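You operate a simulated robot arm through the tools that you are given. There is no shell and no other tool.

The job below is to be done with a simulated robot arm. You get a single attempt, and the scene is never put back.

Task
Swap the rivet die for the ring die and close the ringed grey strap's ring.
Fine: the rivet die goes to its block; one stroke.

Only the result counts: the job must be done as asked and must still hold three seconds after the hand-in. Knocking over, shifting, dropping, spilling or breaking anything else fails it.

Robot
A 7-joint arm with a two-finger parallel gripper, fixed in place. Base frame: the origin is on the floor under the middle of its stand, x ahead of it, y to its left, z up. Readings come in mm, degrees, newtons and seconds.
It reaches about 1479 mm from its shoulder. Its first joint turns from -166.0 to 166.0 degrees. Payload 4.4 kg.
Tool frame: the origin (TCP) lies between the finger pads and is the grasp point; the fingertips stand 23 mm ahead of it; z points along the fingers, y is the line along which they close. The gripper opens to 94 mm. The fingers are 38 mm wide and 10 mm thick; the gripper's body (54 by 96 mm) begins 39 mm behind the TCP.
Orientation is that of the tool frame in the base frame, as a unit quaternion [x, y, z, w]. With the fingers straight down and closing along the base's y, the tool's x points along the base's -x, its y along +y and its z along -z.

Tools
- The arm moves only by the tool jog_arm. Its argument "increments" is a list of rows, each a list of 7 numbers: the gripper command, from -1 (shut) to 1 (fully open), values between in proportion, then the shift along the base's x, y, z in mm, then the turn, a rotation vector about the base's x, y, z in degrees. In form: [[jaw, tx, ty, tz, ax, ay, az], ...]. A call has 1 to 20 rows; each row shifts and turns the commanded pose from where the row before left it. Rows are played at 5 a second. More than 50 mm and 8.6 degrees between two rows, or a gripper value outside its range, and nothing of the call is played. Where a pose cannot be reached the arm comes as near as it can. A force on the tool above 90 N (or 10 N above the force at the start of the call, whichever is more), or a blocked arm, ends the call early, and 0.2 s more pass. Each finger travels about 72 mm/s and halts on what it meets, pressing with about 40 N; the grip force reading is that of the motor and also rises with nothing between the fingers. The clock runs only during rows and for 0.2 s after the last one: add rows that do not move to give the fingers time. It gives the time, the measured TCP pose, the force on the tool (base axes), the opening and the grip force at its end, in the units of the frame above (readings bear some noise), with the torque about the TCP (base axes, N m) and any sound that the robot's microphone picked up, and new pictures: "show" is both (left out), scene, wrist or none.
- Cameras (640 x 400 px; columns grow to the right, rows downward): "scene" is fixed at [398.8, -649.9, 1673.8]; the picture's right is [0.73, -0.69, 0.00], its down [-0.32, -0.34, -0.89] and it looks along [0.61, 0.64, -0.46] (base axes); focal length 340 px, centre (320, 200). "wrist" rides on the gripper at [86, 16, -75] in the tool frame; the picture's right is [-0.18, 0.98, 0.00], its down [-0.58, -0.11, -0.81] and it looks along [-0.79, -0.15, 0.59] (tool axes); focal length 243 px, centre (320, 200). There is no depth. A picture from a camera that has moved, and an enlarged one, comes with that camera's place and axes in the base frame and with its lens.
- zoom(camera, box): a new picture of the part [left, top, right, bottom] of that camera's present view, enlarged. No time passes.
- close_job(): hands the job in; it is judged then, once.

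Nothing tells you positions but the pictures and the camera data. Unless the task says otherwise, let go and move clear before handing in.

The tools are called after "Request:" by a JSON object that holds its "fn" and its "kwargs". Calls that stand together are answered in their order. jog_arm: Moves the arm, as the interface text tells. Its arguments: {"type":"object","properties":{"increments":{"type":"array","items":{"type":"array","items":{"type":"number"}}},"show":{"type":"string","enum":["both","scene","wrist","none"]}},"required":["increments"]} The other tools are called the same way: zoom (camera, box) takes an enlarged picture of a part of a camera's view; close_job () hands the job in.

At the start:

```text
time_s: 0.0
tcp_pos: [692.4, -280.7, 1443.7]
tcp_rot: [0.0, 1.0, -0.001, -0.001]
ft_force: [-0.6, -0.7, -0.4]
moment: [0.02, 0.01, 0.01]
width: 94.2
grip_force: 0.1
```

scene: 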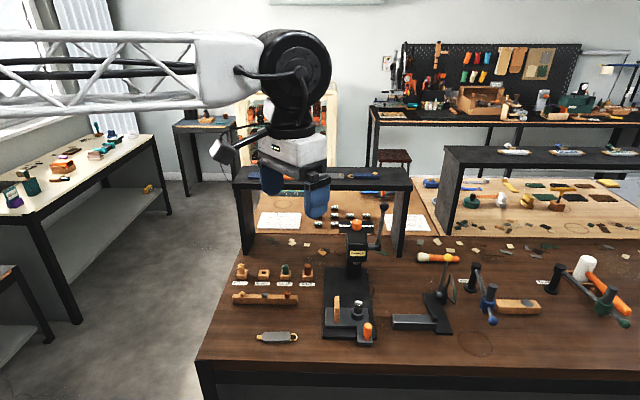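
wrist: 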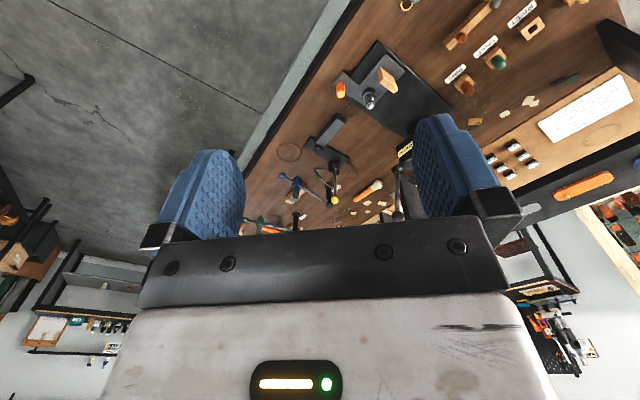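

I see a bench with a hand press, four small die blocks to its left with labels, a grey strap with a ring at the front. I'll zoom in to identify everything before moving.

Request:
{"fn": "zoom", "kwargs": {"camera": "scene", "box": [220, 250, 340, 350]}}

Request:
{"fn": "zoom", "kwargs": {"camera": "scene", "box": [300, 190, 420, 270]}}

Request:
{"fn": "zoom", "kwargs": {"camera": "scene", "box": [310, 270, 410, 350]}}

Request:
{"fn": "zoom", "kwargs": {"camera": "wrist", "box": [320, 0, 560, 150]}}

```text
4.00 times, centred on (280, 300) of scene
camera zoom: at [398.8, -649.9, 1673.8], right [0.73, -0.69, 0.0], down [-0.32, -0.34, -0.89], along [0.61, 0.64, -0.46], focal length 1361 px, centre (480, -200)
```

zoom: 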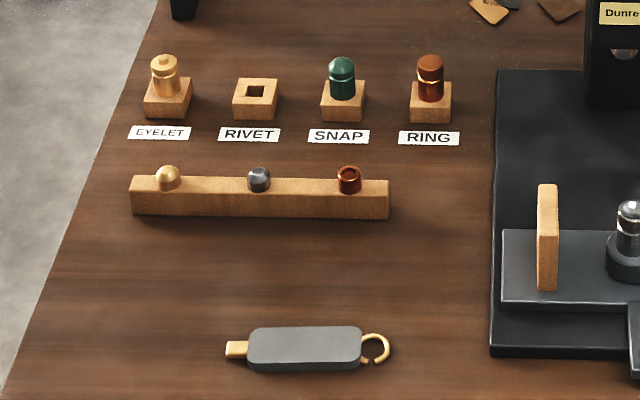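

```text
5.00 times, centred on (360, 230) of scene
camera zoom: at [398.8, -649.9, 1673.8], right [0.73, -0.69, 0.0], down [-0.32, -0.34, -0.89], along [0.61, 0.64, -0.46], focal length 1702 px, centre (120, 50)
```

zoom: 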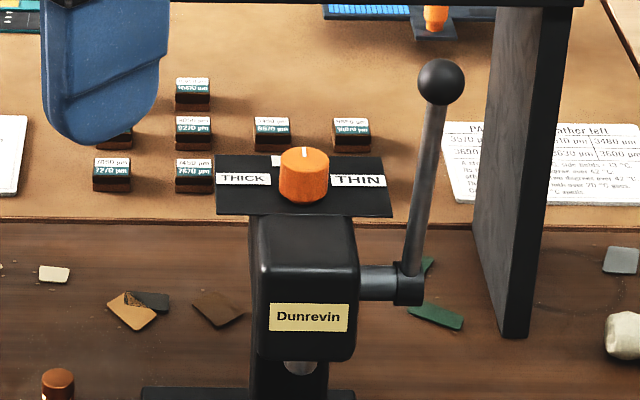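

```text
5.00 times, centred on (360, 310) of scene
camera zoom: at [398.8, -649.9, 1673.8], right [0.73, -0.69, 0.0], down [-0.32, -0.34, -0.89], along [0.61, 0.64, -0.46], focal length 1702 px, centre (120, -350)
```

zoom: 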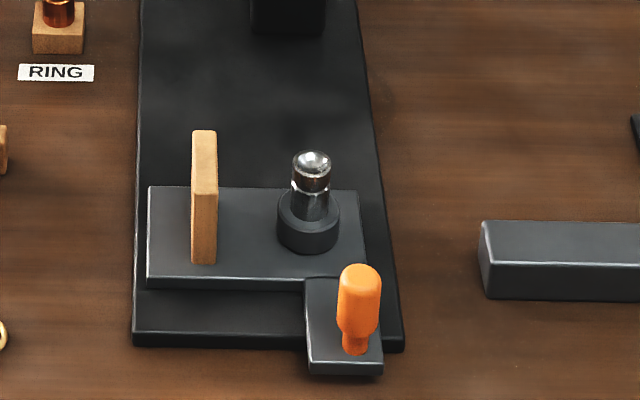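

```text
2.67 times, centred on (440, 75) of wrist
camera zoom: at [605.7, -264.4, 1518.7], right [0.18, 0.98, 0.0], down [0.58, -0.11, 0.81], along [0.79, -0.15, -0.59], focal length 647 px, centre (0, 533)
```

zoom: 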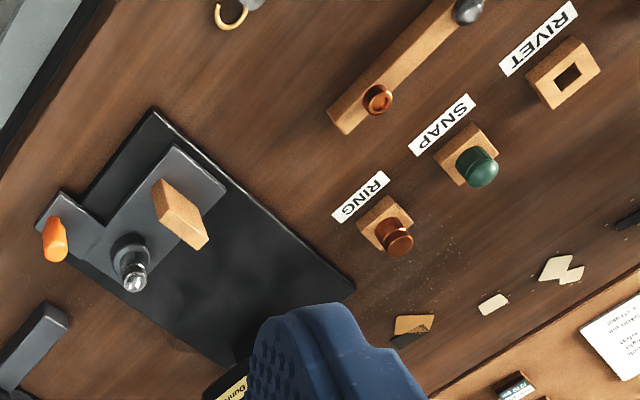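

The press has a pulled-out tray holding the steel rivet die in a socket, with the RING die (copper) in its block on the left and the RIVET block empty. I take the bench top to be near z≈875 and the bench turned about 45°. Next I turn the wrist 45° and move in for a survey.

Request:
{"fn": "jog_arm", "kwargs": {"increments": [[1, 10, 5, -30, 0, 0, 7.5], [1, 10, 5, -30, 0, 0, 7.5], [1, 10, 5, -30, 0, 0, 7.5], [1, 10, 5, -30, 0, 0, 7.5], [1, 10, 5, -30, 0, 0, 7.5], [1, 10, 5, -30, 0, 0, 7.5], [1, 0, 0, 0, 0, 0, 0]]}}

```text
time_s: 1.6
tcp_pos: [751.6, -251.4, 1261.8]
tcp_rot: [-0.384, 0.924, 0.0, 0.001]
ft_force: [-1.4, -0.3, -0.1]
moment: [-0.01, 0.02, 0.0]
width: 93.8
grip_force: 0.0
camera wrist: at [680.1, -300.8, 1336.6], right [-0.57, 0.82, 0.0], down [0.49, 0.33, 0.81], along [0.66, 0.46, -0.59], focal length 243 px, centre (320, 200)
```

scene: 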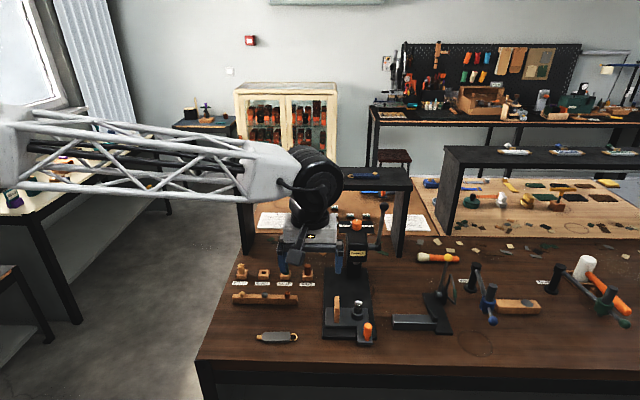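
wrist: 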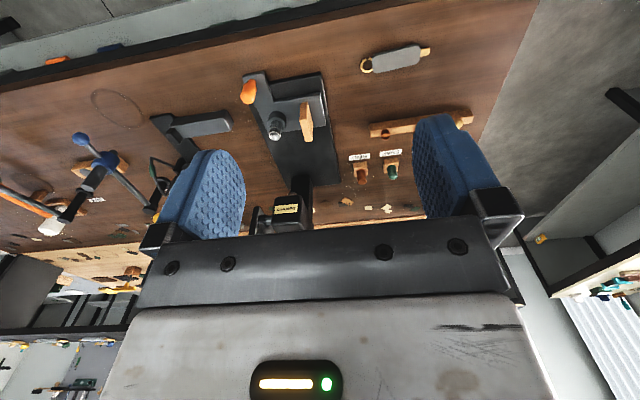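

The wrist view now shows the whole press (upside-down). I'll zoom in for detail of the press, tray and strap.

Request:
{"fn": "zoom", "kwargs": {"camera": "wrist", "box": [220, 60, 380, 160]}}

Request:
{"fn": "zoom", "kwargs": {"camera": "wrist", "box": [220, 140, 380, 240]}}

Request:
{"fn": "zoom", "kwargs": {"camera": "scene", "box": [250, 200, 450, 260]}}

```text
4.00 times, centred on (300, 110) of wrist
camera zoom: at [680.1, -300.8, 1336.6], right [-0.57, 0.82, 0.0], down [0.49, 0.33, 0.81], along [0.66, 0.46, -0.59], focal length 970 px, centre (400, 560)
```

zoom: 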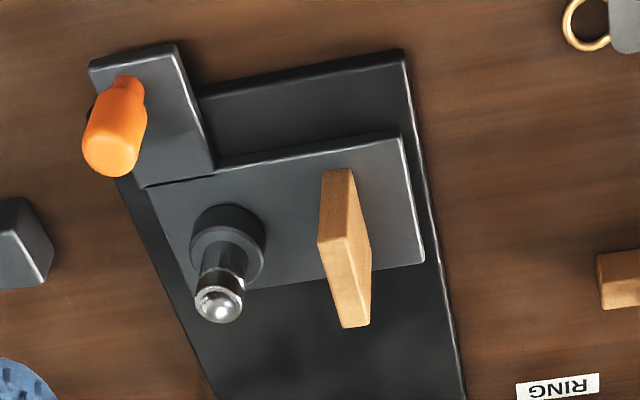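

```text
4.00 times, centred on (300, 190) of wrist
camera zoom: at [680.1, -300.8, 1336.6], right [-0.57, 0.82, 0.0], down [0.49, 0.33, 0.81], along [0.66, 0.46, -0.59], focal length 970 px, centre (400, 240)
```

zoom: 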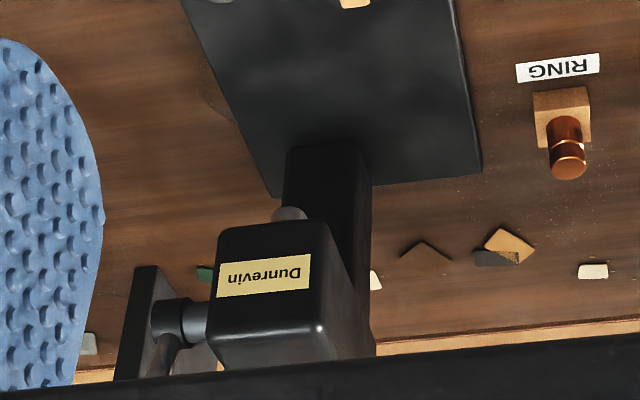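

```text
3.20 times, centred on (350, 230) of scene
camera zoom: at [398.8, -649.9, 1673.8], right [0.73, -0.69, 0.0], down [-0.32, -0.34, -0.89], along [0.61, 0.64, -0.46], focal length 1089 px, centre (224, 104)
```

zoom: 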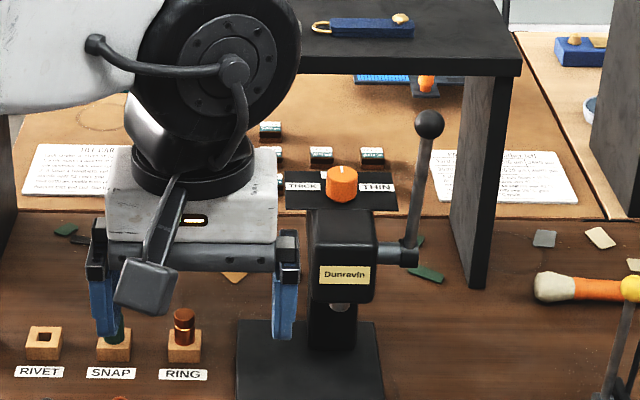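

There are two printed cards on the mat behind the press; they might carry instructions. I'll zoom on them, and on the straps on the riser.

Request:
{"fn": "zoom", "kwargs": {"camera": "scene", "box": [255, 205, 305, 240]}}

Request:
{"fn": "zoom", "kwargs": {"camera": "scene", "box": [382, 205, 436, 240]}}

Request:
{"fn": "zoom", "kwargs": {"camera": "scene", "box": [300, 165, 420, 240]}}

```text
11.43 times, centred on (280, 222) of scene
camera zoom: at [398.8, -649.9, 1673.8], right [0.73, -0.69, 0.0], down [-0.32, -0.34, -0.89], along [0.61, 0.64, -0.46], focal length 3890 px, centre (777, -57)
```

zoom: 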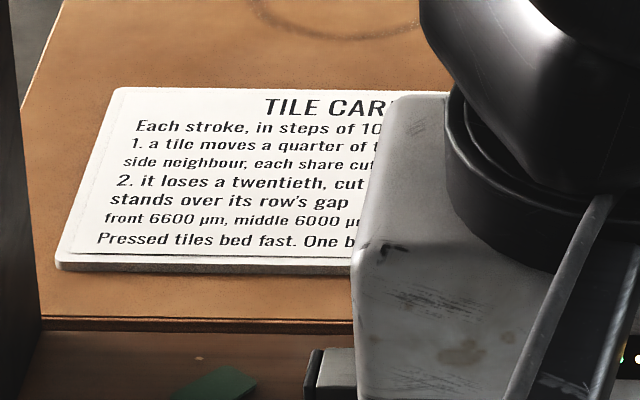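

```text
11.43 times, centred on (409, 222) of scene
camera zoom: at [398.8, -649.9, 1673.8], right [0.73, -0.69, 0.0], down [-0.32, -0.34, -0.89], along [0.61, 0.64, -0.46], focal length 3890 px, centre (-697, -57)
```

zoom: 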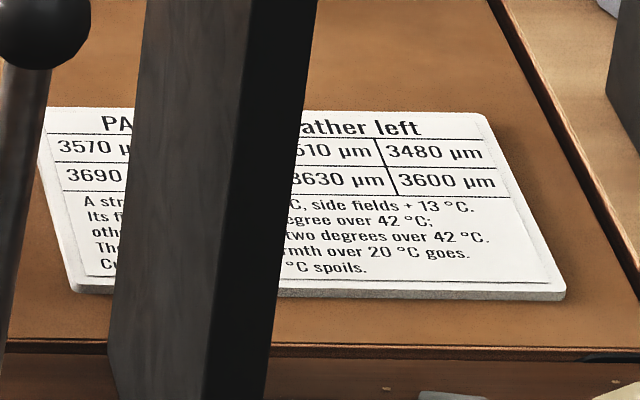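

```text
5.33 times, centred on (360, 202) of scene
camera zoom: at [398.8, -649.9, 1673.8], right [0.73, -0.69, 0.0], down [-0.32, -0.34, -0.89], along [0.61, 0.64, -0.46], focal length 1815 px, centre (107, 187)
```

zoom: 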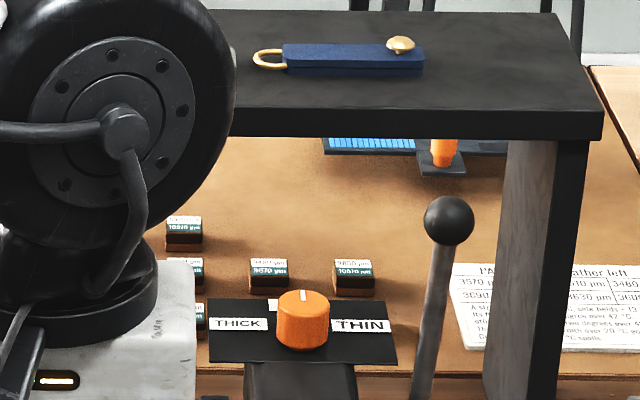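

The cards concern other jobs (tiles, leather panel), so I'm treating them as unrelated. The press head's front face is about (1062, −121, 1054). I'll go lower for a close look at the tray, ram and dial.

Request:
{"fn": "jog_arm", "kwargs": {"increments": [[1, 24, 0, -23, 0, 0, 0], [1, 24, 0, -23, 0, 0, 0], [1, 24, 0, -23, 0, 0, 0], [1, 24, 0, -23, 0, 0, 0], [1, 24, 0, -23, 0, 0, 0], [1, 0, 0, 0, 0, 0, 0]]}}

Request:
{"fn": "zoom", "kwargs": {"camera": "wrist", "box": [200, 0, 440, 150]}}

Request:
{"fn": "zoom", "kwargs": {"camera": "wrist", "box": [240, 90, 400, 190]}}

Request:
{"fn": "zoom", "kwargs": {"camera": "wrist", "box": [400, 0, 640, 150]}}

```text
time_s: 3.0
tcp_pos: [870.1, -250.2, 1151.3]
tcp_rot: [-0.382, 0.924, 0.0, 0.0]
ft_force: [-0.5, -0.2, -0.5]
moment: [0.0, -0.02, -0.02]
width: 94.0
grip_force: 0.1
camera wrist: at [797.9, -299.5, 1225.6], right [-0.56, 0.83, 0.0], down [0.49, 0.33, 0.81], along [0.67, 0.46, -0.59], focal length 243 px, centre (320, 200)
```

scene: 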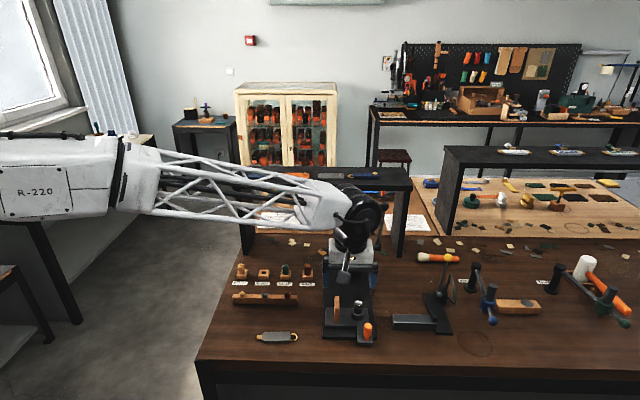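
wrist: 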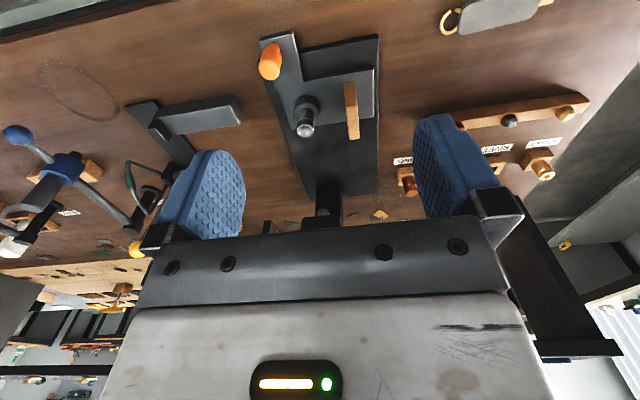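

```text
2.67 times, centred on (320, 75) of wrist
camera zoom: at [797.9, -299.5, 1225.6], right [-0.56, 0.83, 0.0], down [0.49, 0.33, 0.81], along [0.67, 0.46, -0.59], focal length 647 px, centre (320, 533)
```

zoom: 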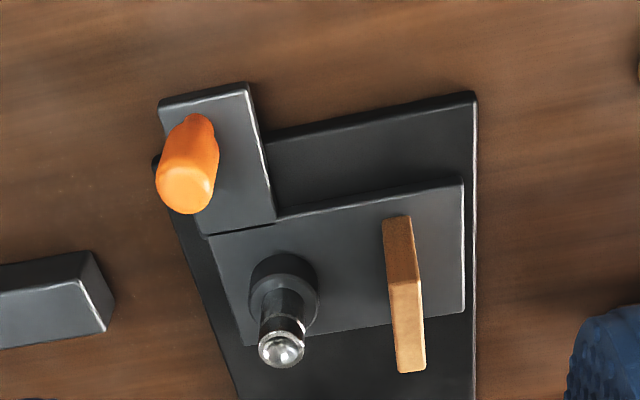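

```text
4.00 times, centred on (320, 140) of wrist
camera zoom: at [797.9, -299.5, 1225.6], right [-0.56, 0.83, 0.0], down [0.49, 0.33, 0.81], along [0.67, 0.46, -0.59], focal length 970 px, centre (320, 440)
```

zoom: 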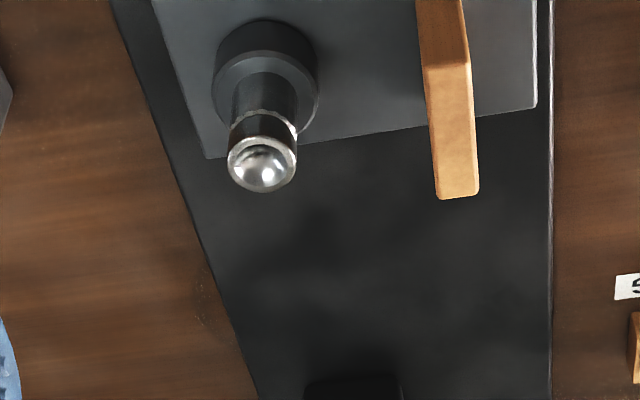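

```text
2.67 times, centred on (520, 75) of wrist
camera zoom: at [797.9, -299.5, 1225.6], right [-0.56, 0.83, 0.0], down [0.49, 0.33, 0.81], along [0.67, 0.46, -0.59], focal length 647 px, centre (-213, 533)
```

zoom: 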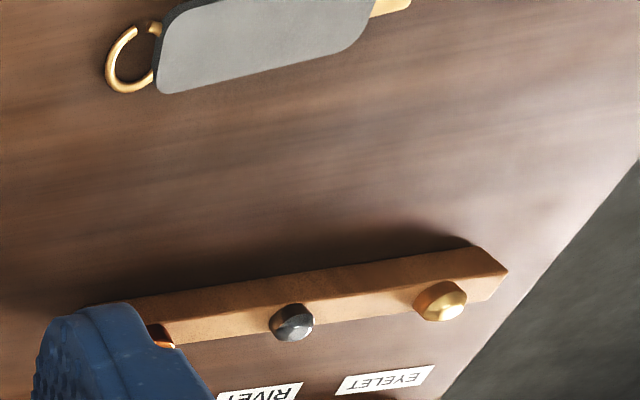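

I'll zoom the rail pieces, the dial plate and the press head from the scene camera.

Request:
{"fn": "zoom", "kwargs": {"camera": "scene", "box": [228, 262, 308, 312]}}

Request:
{"fn": "zoom", "kwargs": {"camera": "scene", "box": [250, 320, 306, 350]}}

Request:
{"fn": "zoom", "kwargs": {"camera": "scene", "box": [385, 240, 640, 340]}}

```text
8.00 times, centred on (268, 287) of scene
camera zoom: at [398.8, -649.9, 1673.8], right [0.73, -0.69, 0.0], down [-0.32, -0.34, -0.89], along [0.61, 0.64, -0.46], focal length 2723 px, centre (736, -496)
```

zoom: 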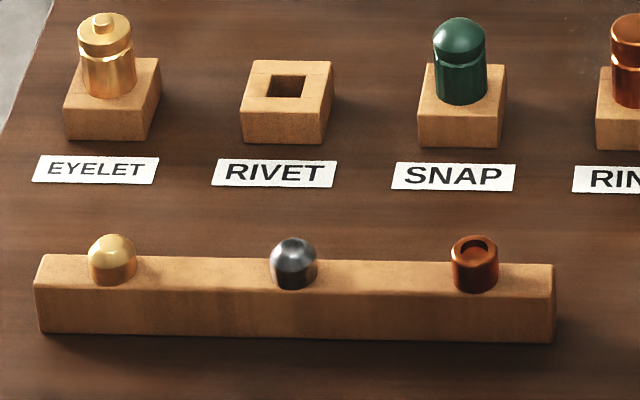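

```text
11.43 times, centred on (278, 335) of scene
camera zoom: at [398.8, -649.9, 1673.8], right [0.73, -0.69, 0.0], down [-0.32, -0.34, -0.89], along [0.61, 0.64, -0.46], focal length 3890 px, centre (800, -1343)
```

zoom: 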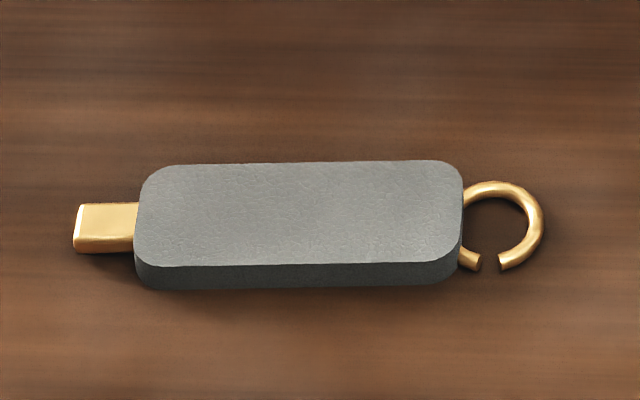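

```text
2.51 times, centred on (512, 290) of scene
camera zoom: at [398.8, -649.9, 1673.8], right [0.73, -0.69, 0.0], down [-0.32, -0.34, -0.89], along [0.61, 0.64, -0.46], focal length 854 px, centre (-163, -26)
```

zoom: 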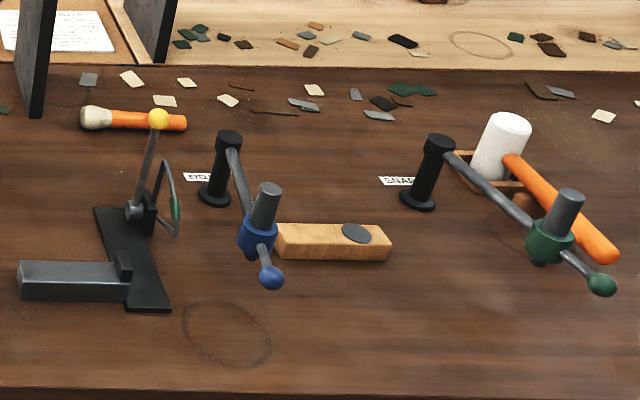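

Better-calibrated triangulation gives bench top z≈900, tray top z≈916, rivet die collar near (977, −199, 962). I'll zoom further on the tray parts for shape and height.

Request:
{"fn": "zoom", "kwargs": {"camera": "scene", "box": [330, 290, 380, 345]}}

Request:
{"fn": "zoom", "kwargs": {"camera": "wrist", "box": [255, 30, 375, 145]}}

```text
7.27 times, centred on (355, 318) of scene
camera zoom: at [398.8, -649.9, 1673.8], right [0.73, -0.69, 0.0], down [-0.32, -0.34, -0.89], along [0.61, 0.64, -0.46], focal length 2475 px, centre (66, -654)
```

zoom: 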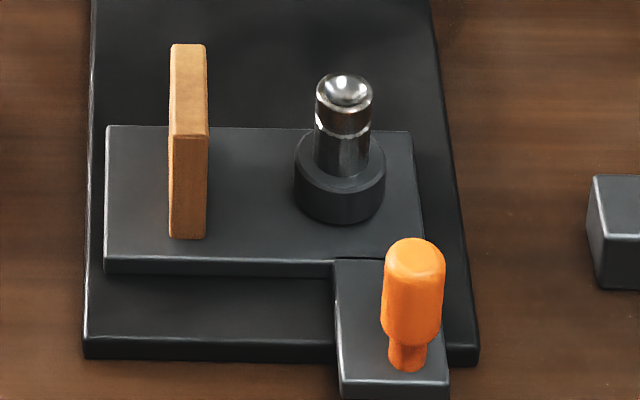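

```text
3.48 times, centred on (315, 88) of wrist
camera zoom: at [797.9, -299.5, 1225.6], right [-0.56, 0.83, 0.0], down [0.49, 0.33, 0.81], along [0.67, 0.46, -0.59], focal length 844 px, centre (337, 591)
```

zoom: 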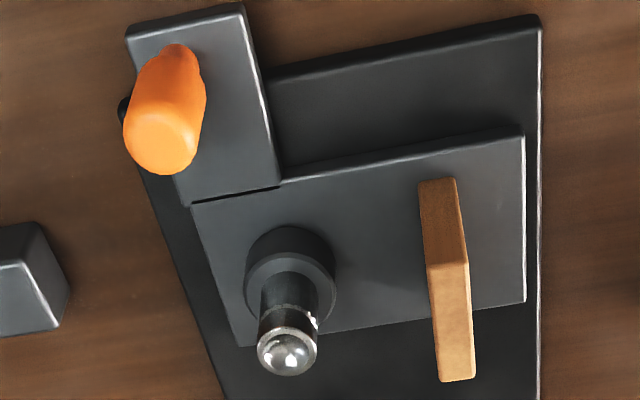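

The wooden upright's top (z≈968) matches the die top height, so it looks like a rest for the strap body with the ring over the die. Next I go above the press head to check the THICK/THIN dial and lever.

Request:
{"fn": "jog_arm", "kwargs": {"increments": [[1, 0, 0, 45, 0, 0, 0], [1, 10, 10, 45, 0, 0, 0], [1, 30, 22, 28, 0, 0, 0], [1, 30, 22, 28, 0, 0, 0], [1, 30, 22, 28, 0, 0, 0], [1, 30, 22, 0, 0, 0, 0], [1, 30, 22, 0, 0, 0, 0], [1, 26, 22, 0, 0, 0, 0], [1, 0, 0, 0, 0, 0, 0]]}}

Request:
{"fn": "zoom", "kwargs": {"camera": "wrist", "box": [200, 0, 440, 150]}}

```text
time_s: 5.0
tcp_pos: [1056.5, -107.0, 1322.6]
tcp_rot: [-0.382, 0.924, 0.0, 0.0]
ft_force: [0.5, -0.2, 0.1]
moment: [-0.02, -0.02, 0.01]
width: 93.9
grip_force: 0.0
camera wrist: at [985.0, -155.7, 1396.5], right [-0.56, 0.83, 0.0], down [0.49, 0.33, 0.81], along [0.67, 0.46, -0.59], focal length 243 px, centre (320, 200)
```

scene: 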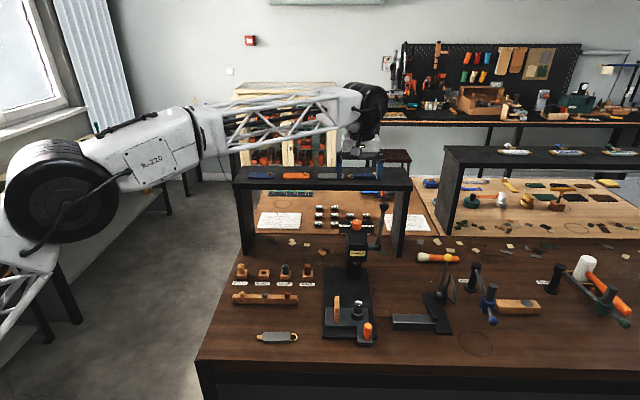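
wrist: 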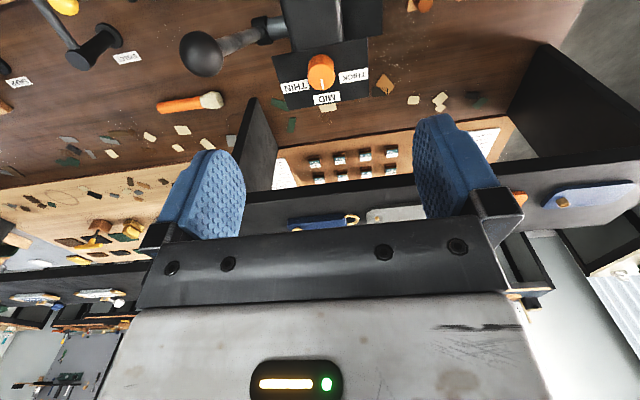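

```text
2.67 times, centred on (320, 75) of wrist
camera zoom: at [985.0, -155.7, 1396.5], right [-0.56, 0.83, 0.0], down [0.49, 0.33, 0.81], along [0.67, 0.46, -0.59], focal length 647 px, centre (320, 533)
```

zoom: 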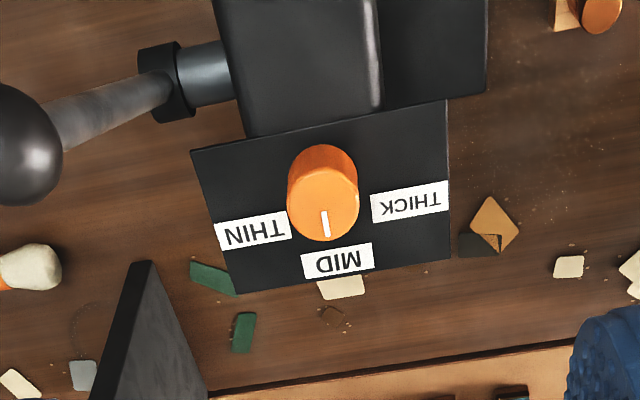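

The dial reads THIN–MID–THICK and its pointer is at MID. There are more straps on the riser top; I'll look at those to compare with the ringed grey strap.

Request:
{"fn": "zoom", "kwargs": {"camera": "wrist", "box": [270, 170, 430, 240]}}

Request:
{"fn": "zoom", "kwargs": {"camera": "wrist", "box": [480, 150, 640, 250]}}

Request:
{"fn": "zoom", "kwargs": {"camera": "scene", "box": [230, 160, 320, 195]}}

Request:
{"fn": "zoom", "kwargs": {"camera": "scene", "box": [310, 160, 420, 245]}}

```text
4.00 times, centred on (350, 205) of wrist
camera zoom: at [985.0, -155.7, 1396.5], right [-0.56, 0.83, 0.0], down [0.49, 0.33, 0.81], along [0.67, 0.46, -0.59], focal length 970 px, centre (200, 180)
```

zoom: 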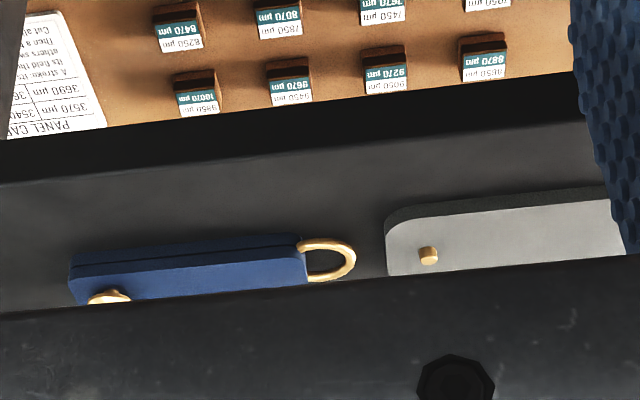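

```text
4.00 times, centred on (560, 200) of wrist
camera zoom: at [985.0, -155.7, 1396.5], right [-0.56, 0.83, 0.0], down [0.49, 0.33, 0.81], along [0.67, 0.46, -0.59], focal length 970 px, centre (-640, 200)
```

zoom: 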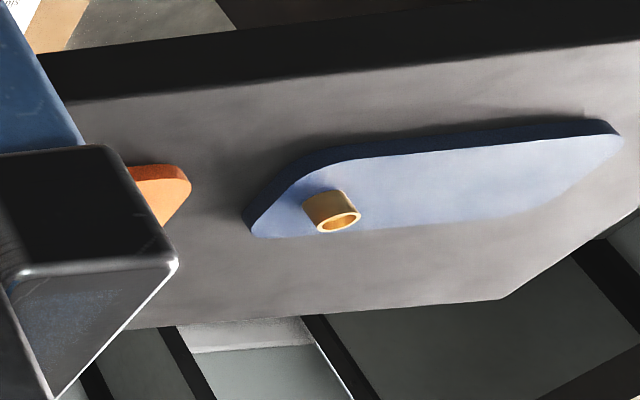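

```text
7.11 times, centred on (275, 178) of scene
camera zoom: at [398.8, -649.9, 1673.8], right [0.73, -0.69, 0.0], down [-0.32, -0.34, -0.89], along [0.61, 0.64, -0.46], focal length 2420 px, centre (640, 360)
```

zoom: 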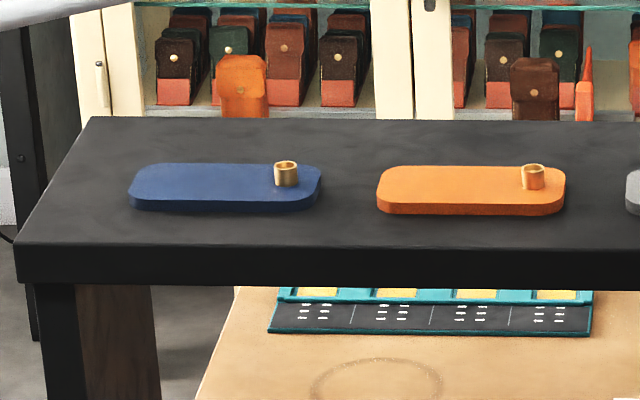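

```text
4.71 times, centred on (365, 202) of scene
camera zoom: at [398.8, -649.9, 1673.8], right [0.73, -0.69, 0.0], down [-0.32, -0.34, -0.89], along [0.61, 0.64, -0.46], focal length 1602 px, centre (108, 188)
```

zoom: 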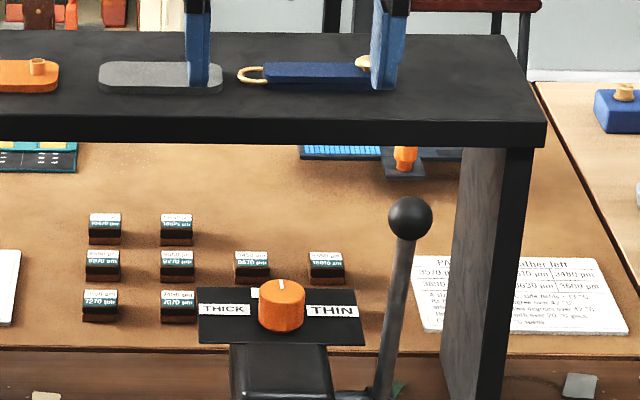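

Straps of differing thickness are present (single-layer ones on the riser, one folded). To judge the dial's setting, I'll look at the riser straps edge-on, keeping left of the lever ball (≈(1085, −178, 1229)).

Request:
{"fn": "jog_arm", "kwargs": {"increments": [[1, -30, 30, 0, 0, 0, 0], [1, -30, 30, -10, 0, 0, 0], [1, -15, 15, -40, 0, 0, 0], [1, 0, 0, -40, 0, 0, 0], [1, 0, 0, 0, 0, 0, 0]]}}

Request:
{"fn": "zoom", "kwargs": {"camera": "wrist", "box": [240, 110, 420, 222]}}

```text
time_s: 6.2
tcp_pos: [982.9, -32.1, 1232.0]
tcp_rot: [-0.383, 0.924, -0.001, 0.0]
ft_force: [-0.3, 0.2, -1.2]
moment: [-0.02, 0.0, 0.01]
width: 94.0
grip_force: 0.1
camera wrist: at [910.6, -82.4, 1307.7], right [-0.56, 0.83, 0.0], down [0.49, 0.33, 0.81], along [0.67, 0.46, -0.59], focal length 243 px, centre (320, 200)
```

scene: 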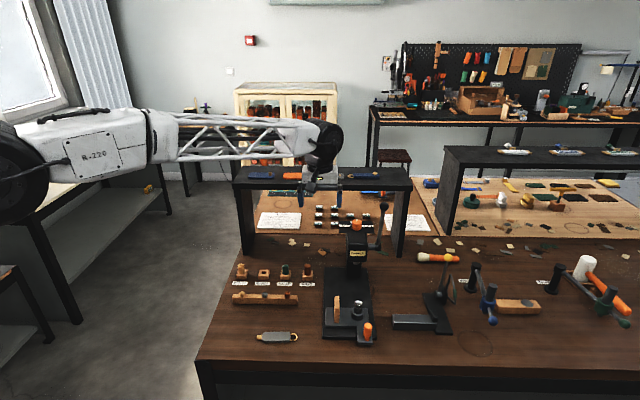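
wrist: 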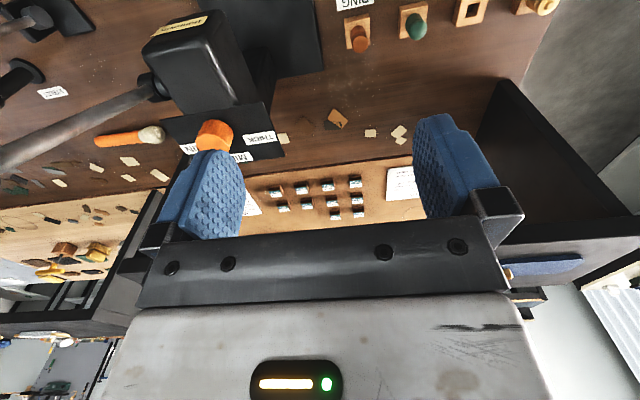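

```text
3.56 times, centred on (330, 166) of wrist
camera zoom: at [910.6, -82.4, 1307.7], right [-0.56, 0.83, 0.0], down [0.49, 0.33, 0.81], along [0.67, 0.46, -0.59], focal length 863 px, centre (284, 321)
```

zoom: 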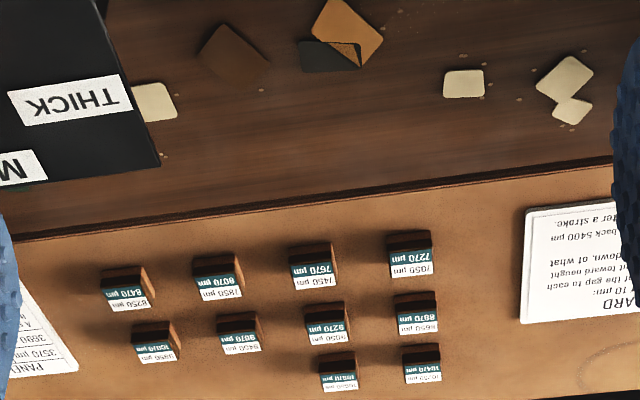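

The palm hides the riser from here; I'll instead use strong scene zooms on each strap's edge.

Request:
{"fn": "zoom", "kwargs": {"camera": "scene", "box": [316, 164, 346, 184]}}

Request:
{"fn": "zoom", "kwargs": {"camera": "scene", "box": [356, 165, 392, 188]}}

Request:
{"fn": "zoom", "kwargs": {"camera": "scene", "box": [245, 165, 281, 188]}}

Request:
{"fn": "zoom", "kwargs": {"camera": "scene", "box": [255, 325, 303, 355]}}

```text
16.00 times, centred on (331, 174) of scene
camera zoom: at [398.8, -649.9, 1673.8], right [0.73, -0.69, 0.0], down [-0.32, -0.34, -0.89], along [0.61, 0.64, -0.46], focal length 5445 px, centre (144, 616)
```

zoom: 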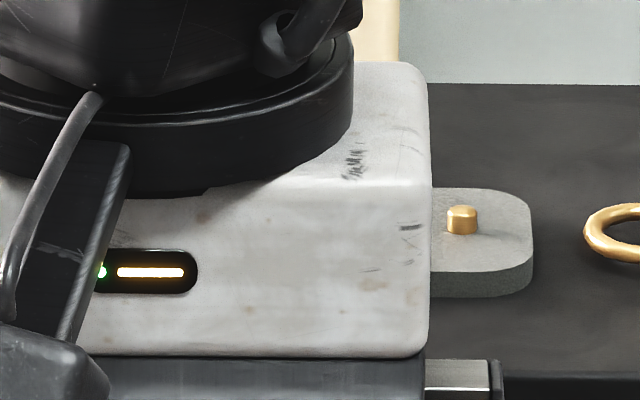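

```text
16.00 times, centred on (374, 176) of scene
camera zoom: at [398.8, -649.9, 1673.8], right [0.73, -0.69, 0.0], down [-0.32, -0.34, -0.89], along [0.61, 0.64, -0.46], focal length 5445 px, centre (-544, 576)
```

zoom: 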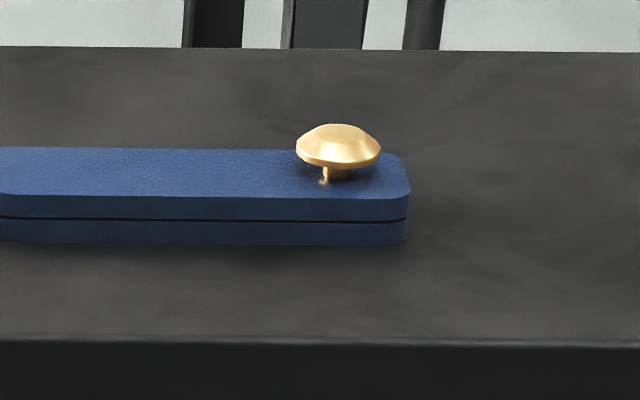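

```text
16.00 times, centred on (263, 176) of scene
camera zoom: at [398.8, -649.9, 1673.8], right [0.73, -0.69, 0.0], down [-0.32, -0.34, -0.89], along [0.61, 0.64, -0.46], focal length 5445 px, centre (1232, 576)
```

zoom: 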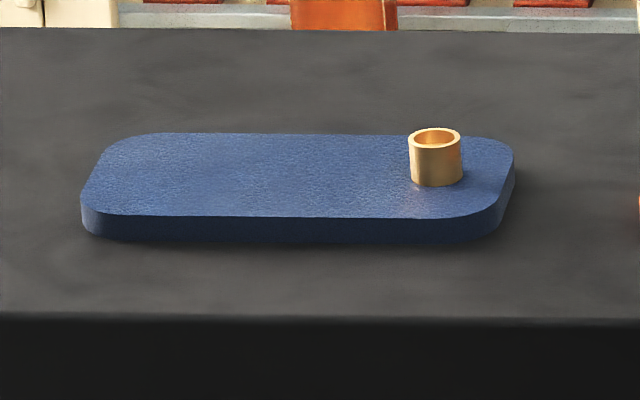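

```text
13.33 times, centred on (279, 340) of scene
camera zoom: at [398.8, -649.9, 1673.8], right [0.73, -0.69, 0.0], down [-0.32, -0.34, -0.89], along [0.61, 0.64, -0.46], focal length 4538 px, centre (867, -1667)
```

zoom: 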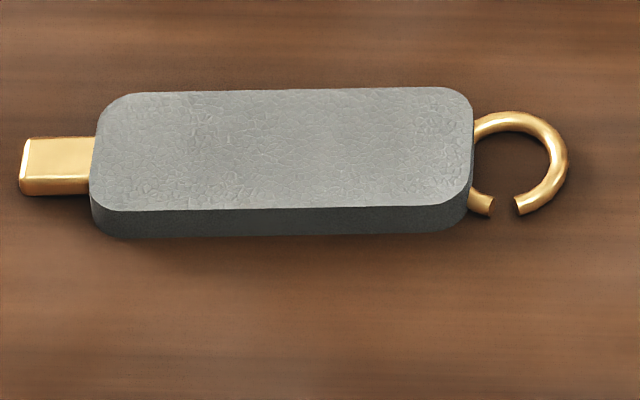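

Edge heights: riser straps ≈6 mm, folded strap ≈12 mm, the ringed grey strap ≈8.3 mm, so MID, where the dial already stands, fits it; I'll re-check once closer. Now I move above the rivet die in the tray for a precise look.

Request:
{"fn": "jog_arm", "kwargs": {"increments": [[1, -2, -42, 0, 0, 0, 0], [1, -2, -42, 0, 0, 0, 0], [1, -1, -42, 0, 0, 0, 0], [1, -1, -41, 0, 0, 0, 0], [1, 0, 0, -43, 0, 0, 0], [1, 0, 0, -43, 0, 0, 0], [1, 0, 0, -43, 0, 0, 0], [1, 0, 0, -40, 0, 0, 0], [1, 0, 0, 0, 0, 0, 0]]}}

Request:
{"fn": "zoom", "kwargs": {"camera": "wrist", "box": [240, 10, 400, 110]}}

Request:
{"fn": "zoom", "kwargs": {"camera": "scene", "box": [310, 240, 410, 350]}}

```text
time_s: 8.2
tcp_pos: [976.4, -202.5, 1062.3]
tcp_rot: [-0.383, 0.924, 0.0, 0.0]
ft_force: [0.2, -0.3, 0.8]
moment: [0.0, 0.0, -0.02]
width: 94.1
grip_force: 0.0
camera wrist: at [904.1, -250.8, 1136.9], right [-0.56, 0.83, 0.0], down [0.49, 0.33, 0.81], along [0.67, 0.46, -0.59], focal length 243 px, centre (320, 200)
```

scene: 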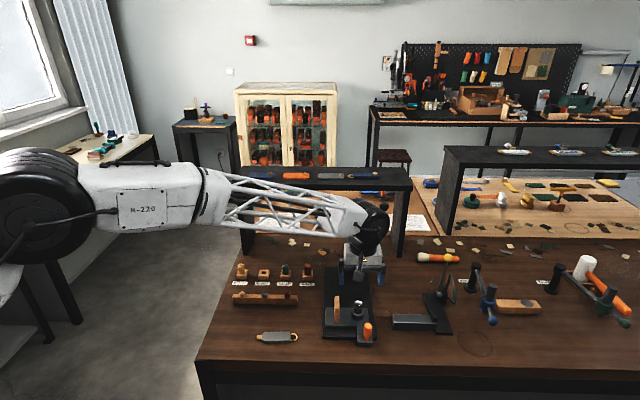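
wrist: 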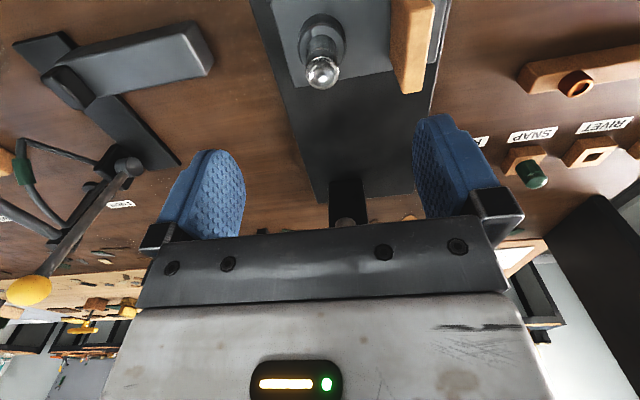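

```text
4.00 times, centred on (320, 60) of wrist
camera zoom: at [904.1, -250.8, 1136.9], right [-0.56, 0.83, 0.0], down [0.49, 0.33, 0.81], along [0.67, 0.46, -0.59], focal length 970 px, centre (320, 760)
```

zoom: 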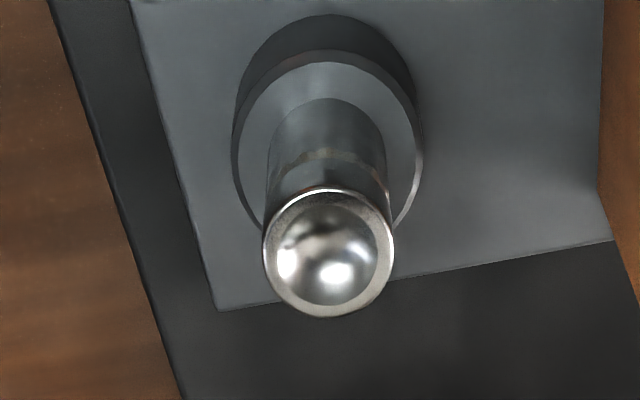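

```text
3.64 times, centred on (360, 295) of scene
camera zoom: at [398.8, -649.9, 1673.8], right [0.73, -0.69, 0.0], down [-0.32, -0.34, -0.89], along [0.61, 0.64, -0.46], focal length 1238 px, centre (174, -146)
```

zoom: 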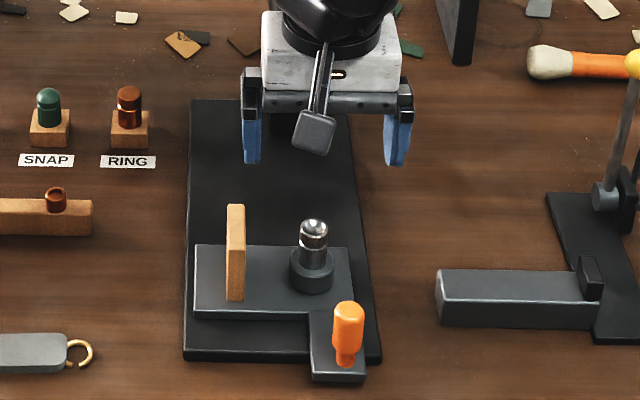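

The rivet die's top rim triangulates to about (970, −204, 972), with the socket top near z≈932. I'll narrow the jaws (to clear the wooden rest), centre, and descend partway for a check.

Request:
{"fn": "jog_arm", "kwargs": {"increments": [[0.0, -6.9, -1.3, 0, 0, 0, 0], [0.0, 0, 0, -25, 0, 0, 0], [0.0, 0, 0, -15, 0, 0, 0], [0.0, 0, 0, 0, 0, 0, 0], [0.0, 0, 0, 0, 0, 0, 0]]}}

Request:
{"fn": "zoom", "kwargs": {"camera": "wrist", "box": [240, 60, 400, 160]}}

```text
time_s: 9.4
tcp_pos: [969.6, -201.9, 1024.5]
tcp_rot: [-0.383, 0.924, 0.0, 0.0]
ft_force: [-0.6, -0.6, -0.5]
moment: [0.01, -0.01, 0.0]
width: 46.9
grip_force: 0.1
camera wrist: at [898.6, -251.1, 1098.3], right [-0.56, 0.83, 0.0], down [0.49, 0.33, 0.81], along [0.67, 0.46, -0.59], focal length 243 px, centre (320, 200)
```

scene: 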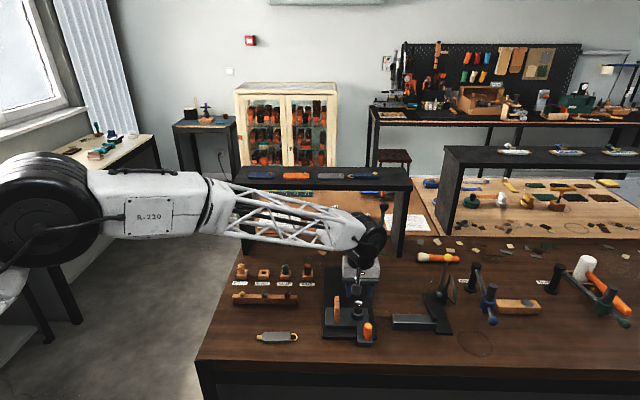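
wrist: 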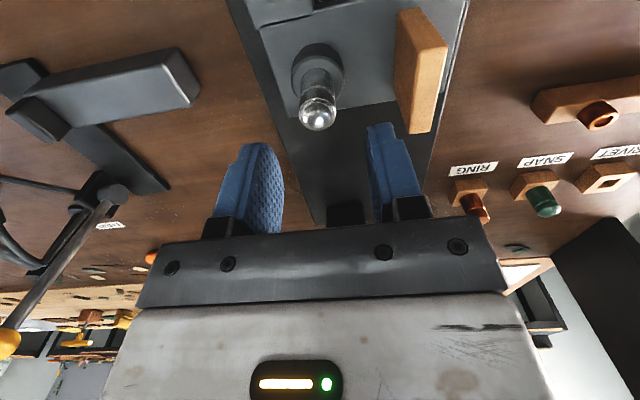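

```text
4.00 times, centred on (320, 110) of wrist
camera zoom: at [898.6, -251.1, 1098.3], right [-0.56, 0.83, 0.0], down [0.49, 0.33, 0.81], along [0.67, 0.46, -0.59], focal length 970 px, centre (320, 560)
```

zoom: 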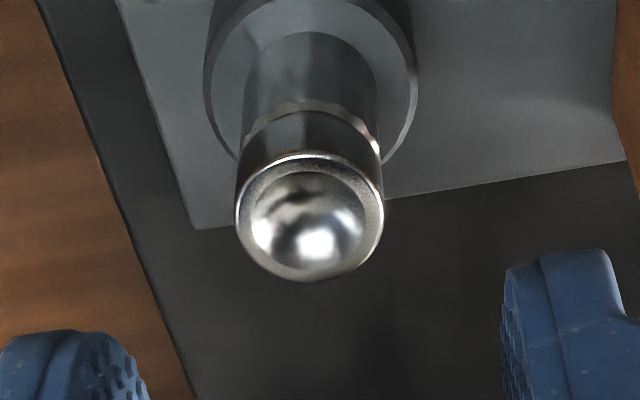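

Two views agree: rivet die axis at (968.8, −204.6), top z≈975, socket top z≈933. I descend to TCP z≈965 and close on it.

Request:
{"fn": "jog_arm", "kwargs": {"increments": [[0.0, -1.5, -2.6, -20, 0, 0, 0], [0.0, 0, 0, -20, 0, 0, 0], [0.0, 0, 0, -18.7, 0, 0, 0], [0.0, 0, 0, 0, 0, 0, 0]]}}

Request:
{"fn": "zoom", "kwargs": {"camera": "wrist", "box": [240, 110, 400, 210]}}

Request:
{"fn": "zoom", "kwargs": {"camera": "scene", "box": [320, 260, 400, 350]}}

```text
time_s: 10.4
tcp_pos: [969.3, -205.8, 964.7]
tcp_rot: [-0.382, 0.924, 0.0, 0.0]
ft_force: [0.2, 0.3, 0.0]
moment: [-0.01, 0.03, 0.03]
width: 47.1
grip_force: 0.0
camera wrist: at [897.3, -255.6, 1039.0], right [-0.56, 0.83, 0.0], down [0.49, 0.33, 0.81], along [0.67, 0.46, -0.59], focal length 243 px, centre (320, 200)
```

scene: 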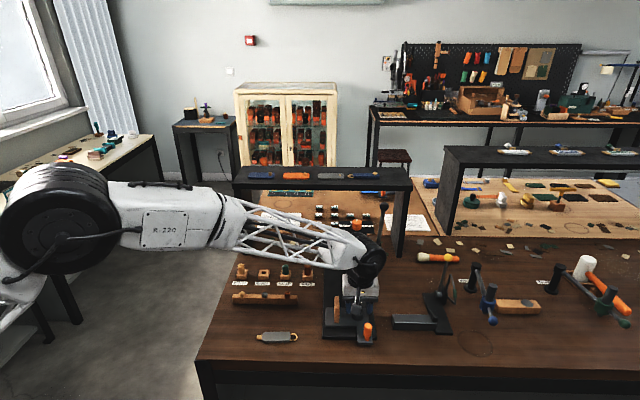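
wrist: 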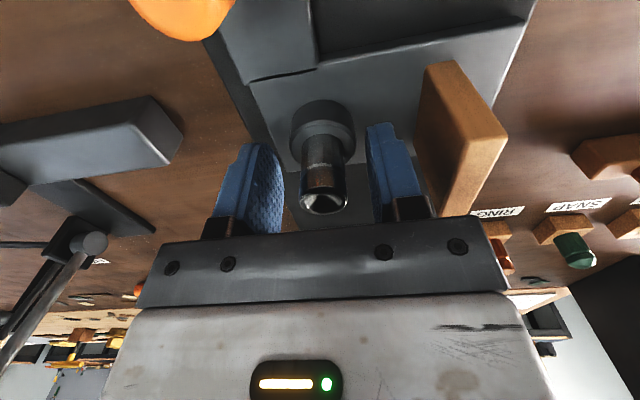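

```text
4.00 times, centred on (320, 160) of wrist
camera zoom: at [897.3, -255.6, 1039.0], right [-0.56, 0.83, 0.0], down [0.49, 0.33, 0.81], along [0.67, 0.46, -0.59], focal length 970 px, centre (320, 360)
```

zoom: 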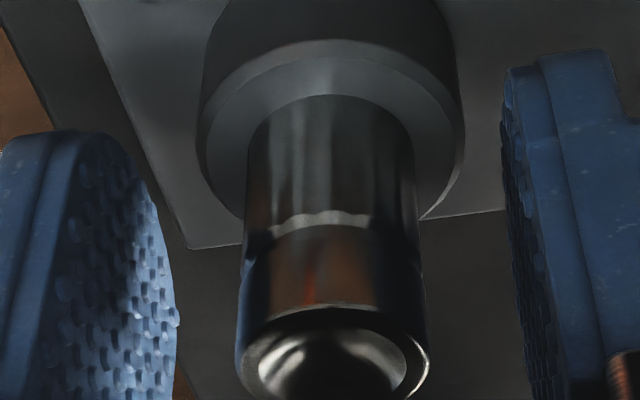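

```text
4.44 times, centred on (360, 305) of scene
camera zoom: at [398.8, -649.9, 1673.8], right [0.73, -0.69, 0.0], down [-0.32, -0.34, -0.89], along [0.61, 0.64, -0.46], focal length 1513 px, centre (142, -267)
```

zoom: 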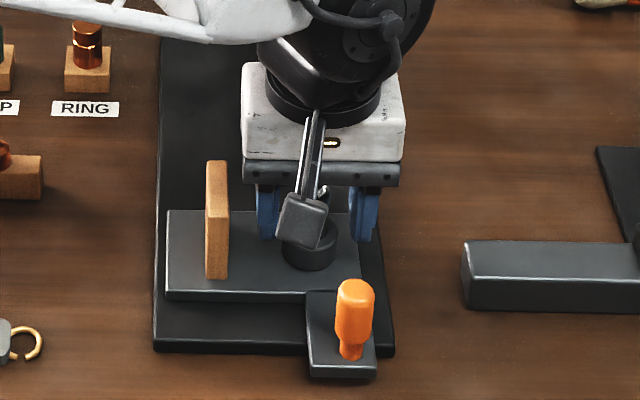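

The die sits nicely between the fingers, about 1.5 mm off-centre; I nudge that out and close the grip.

Request:
{"fn": "jog_arm", "kwargs": {"increments": [[0.0, -1.1, 1.1, 0, 0, 0, 0], [0.0, 0, 0, 0, 0, 0, 0], [-1, 0, 0, 0, 0, 0, 0], [-1, 0, 0, 0, 0, 0, 0], [-1, 0, 0, 0, 0, 0, 0], [-1, 0, 0, 0, 0, 0, 0]], "show": "wrist"}}

```text
time_s: 11.8
tcp_pos: [967.1, -203.7, 964.8]
tcp_rot: [-0.383, 0.924, 0.0, 0.001]
ft_force: [2.1, -1.3, 0.4]
moment: [-0.02, -0.05, -0.03]
width: 21.1
grip_force: 40.1
camera wrist: at [895.5, -253.6, 1039.9], right [-0.56, 0.83, 0.0], down [0.49, 0.33, 0.81], along [0.67, 0.46, -0.59], focal length 243 px, centre (320, 200)
```

wrist: 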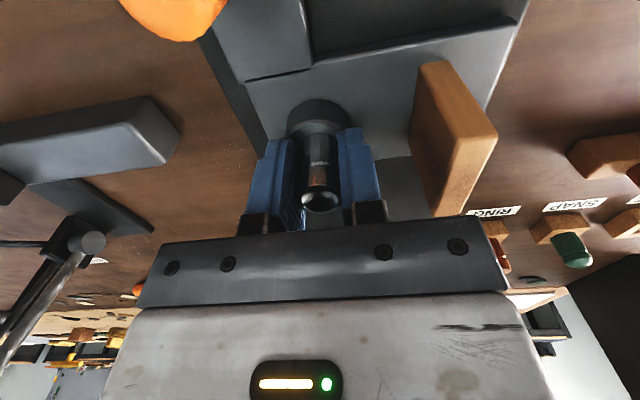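

The die is held (21 mm, 40 N). Now I lift straight up gently.

Request:
{"fn": "jog_arm", "kwargs": {"increments": [[-1, 0, 0, 8, 0, 0, 0], [-1, 0, 0, 10, 0, 0, 0], [-1, 0, 0, 15, 0, 0, 0], [-1, 0, 0, 20, 0, 0, 0], [-1, 0, 0, 25, 0, 0, 0], [-1, 0, 0, 25, 0, 0, 0], [-1, 0, 0, 0, 0, 0, 0]]}}

Request:
{"fn": "zoom", "kwargs": {"camera": "scene", "box": [320, 240, 400, 340]}}

Request:
{"fn": "zoom", "kwargs": {"camera": "wrist", "box": [220, 10, 420, 210]}}

```text
time_s: 13.4
tcp_pos: [968.6, -205.2, 1070.0]
tcp_rot: [-0.382, 0.924, 0.0, -0.001]
ft_force: [0.6, 0.2, 0.2]
moment: [-0.01, 0.0, 0.0]
width: 21.0
grip_force: 39.7
camera wrist: at [896.5, -254.5, 1144.0], right [-0.56, 0.83, 0.0], down [0.49, 0.33, 0.81], along [0.67, 0.46, -0.59], focal length 243 px, centre (320, 200)
```

scene: 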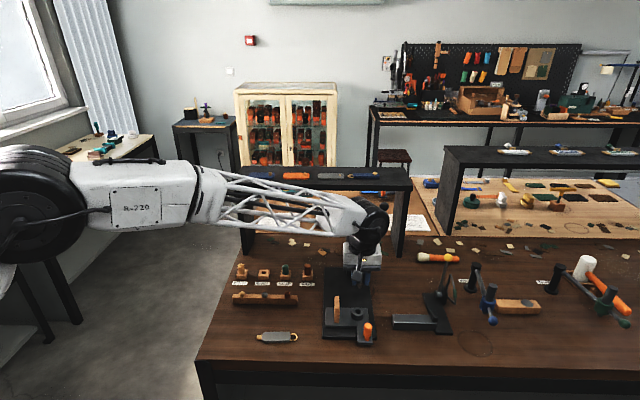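
wrist: 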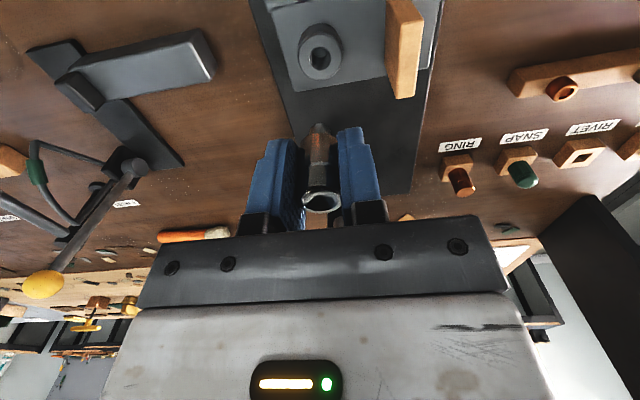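

```text
4.00 times, centred on (360, 290) of scene
camera zoom: at [398.8, -649.9, 1673.8], right [0.73, -0.69, 0.0], down [-0.32, -0.34, -0.89], along [0.61, 0.64, -0.46], focal length 1361 px, centre (160, -160)
```

zoom: 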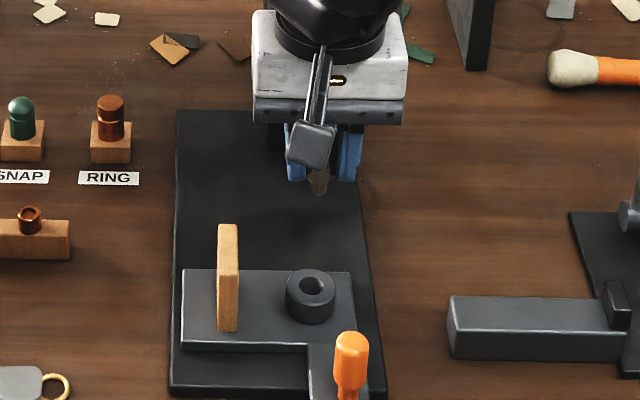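

```text
2.00 times, centred on (320, 110) of wrist
camera zoom: at [896.5, -254.5, 1144.0], right [-0.56, 0.83, 0.0], down [0.49, 0.33, 0.81], along [0.67, 0.46, -0.59], focal length 485 px, centre (320, 380)
```

zoom: 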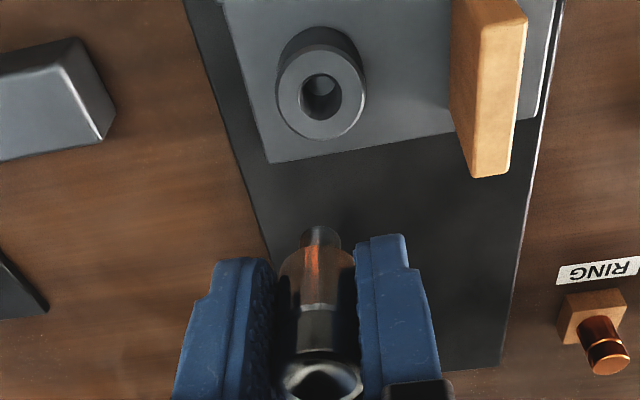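

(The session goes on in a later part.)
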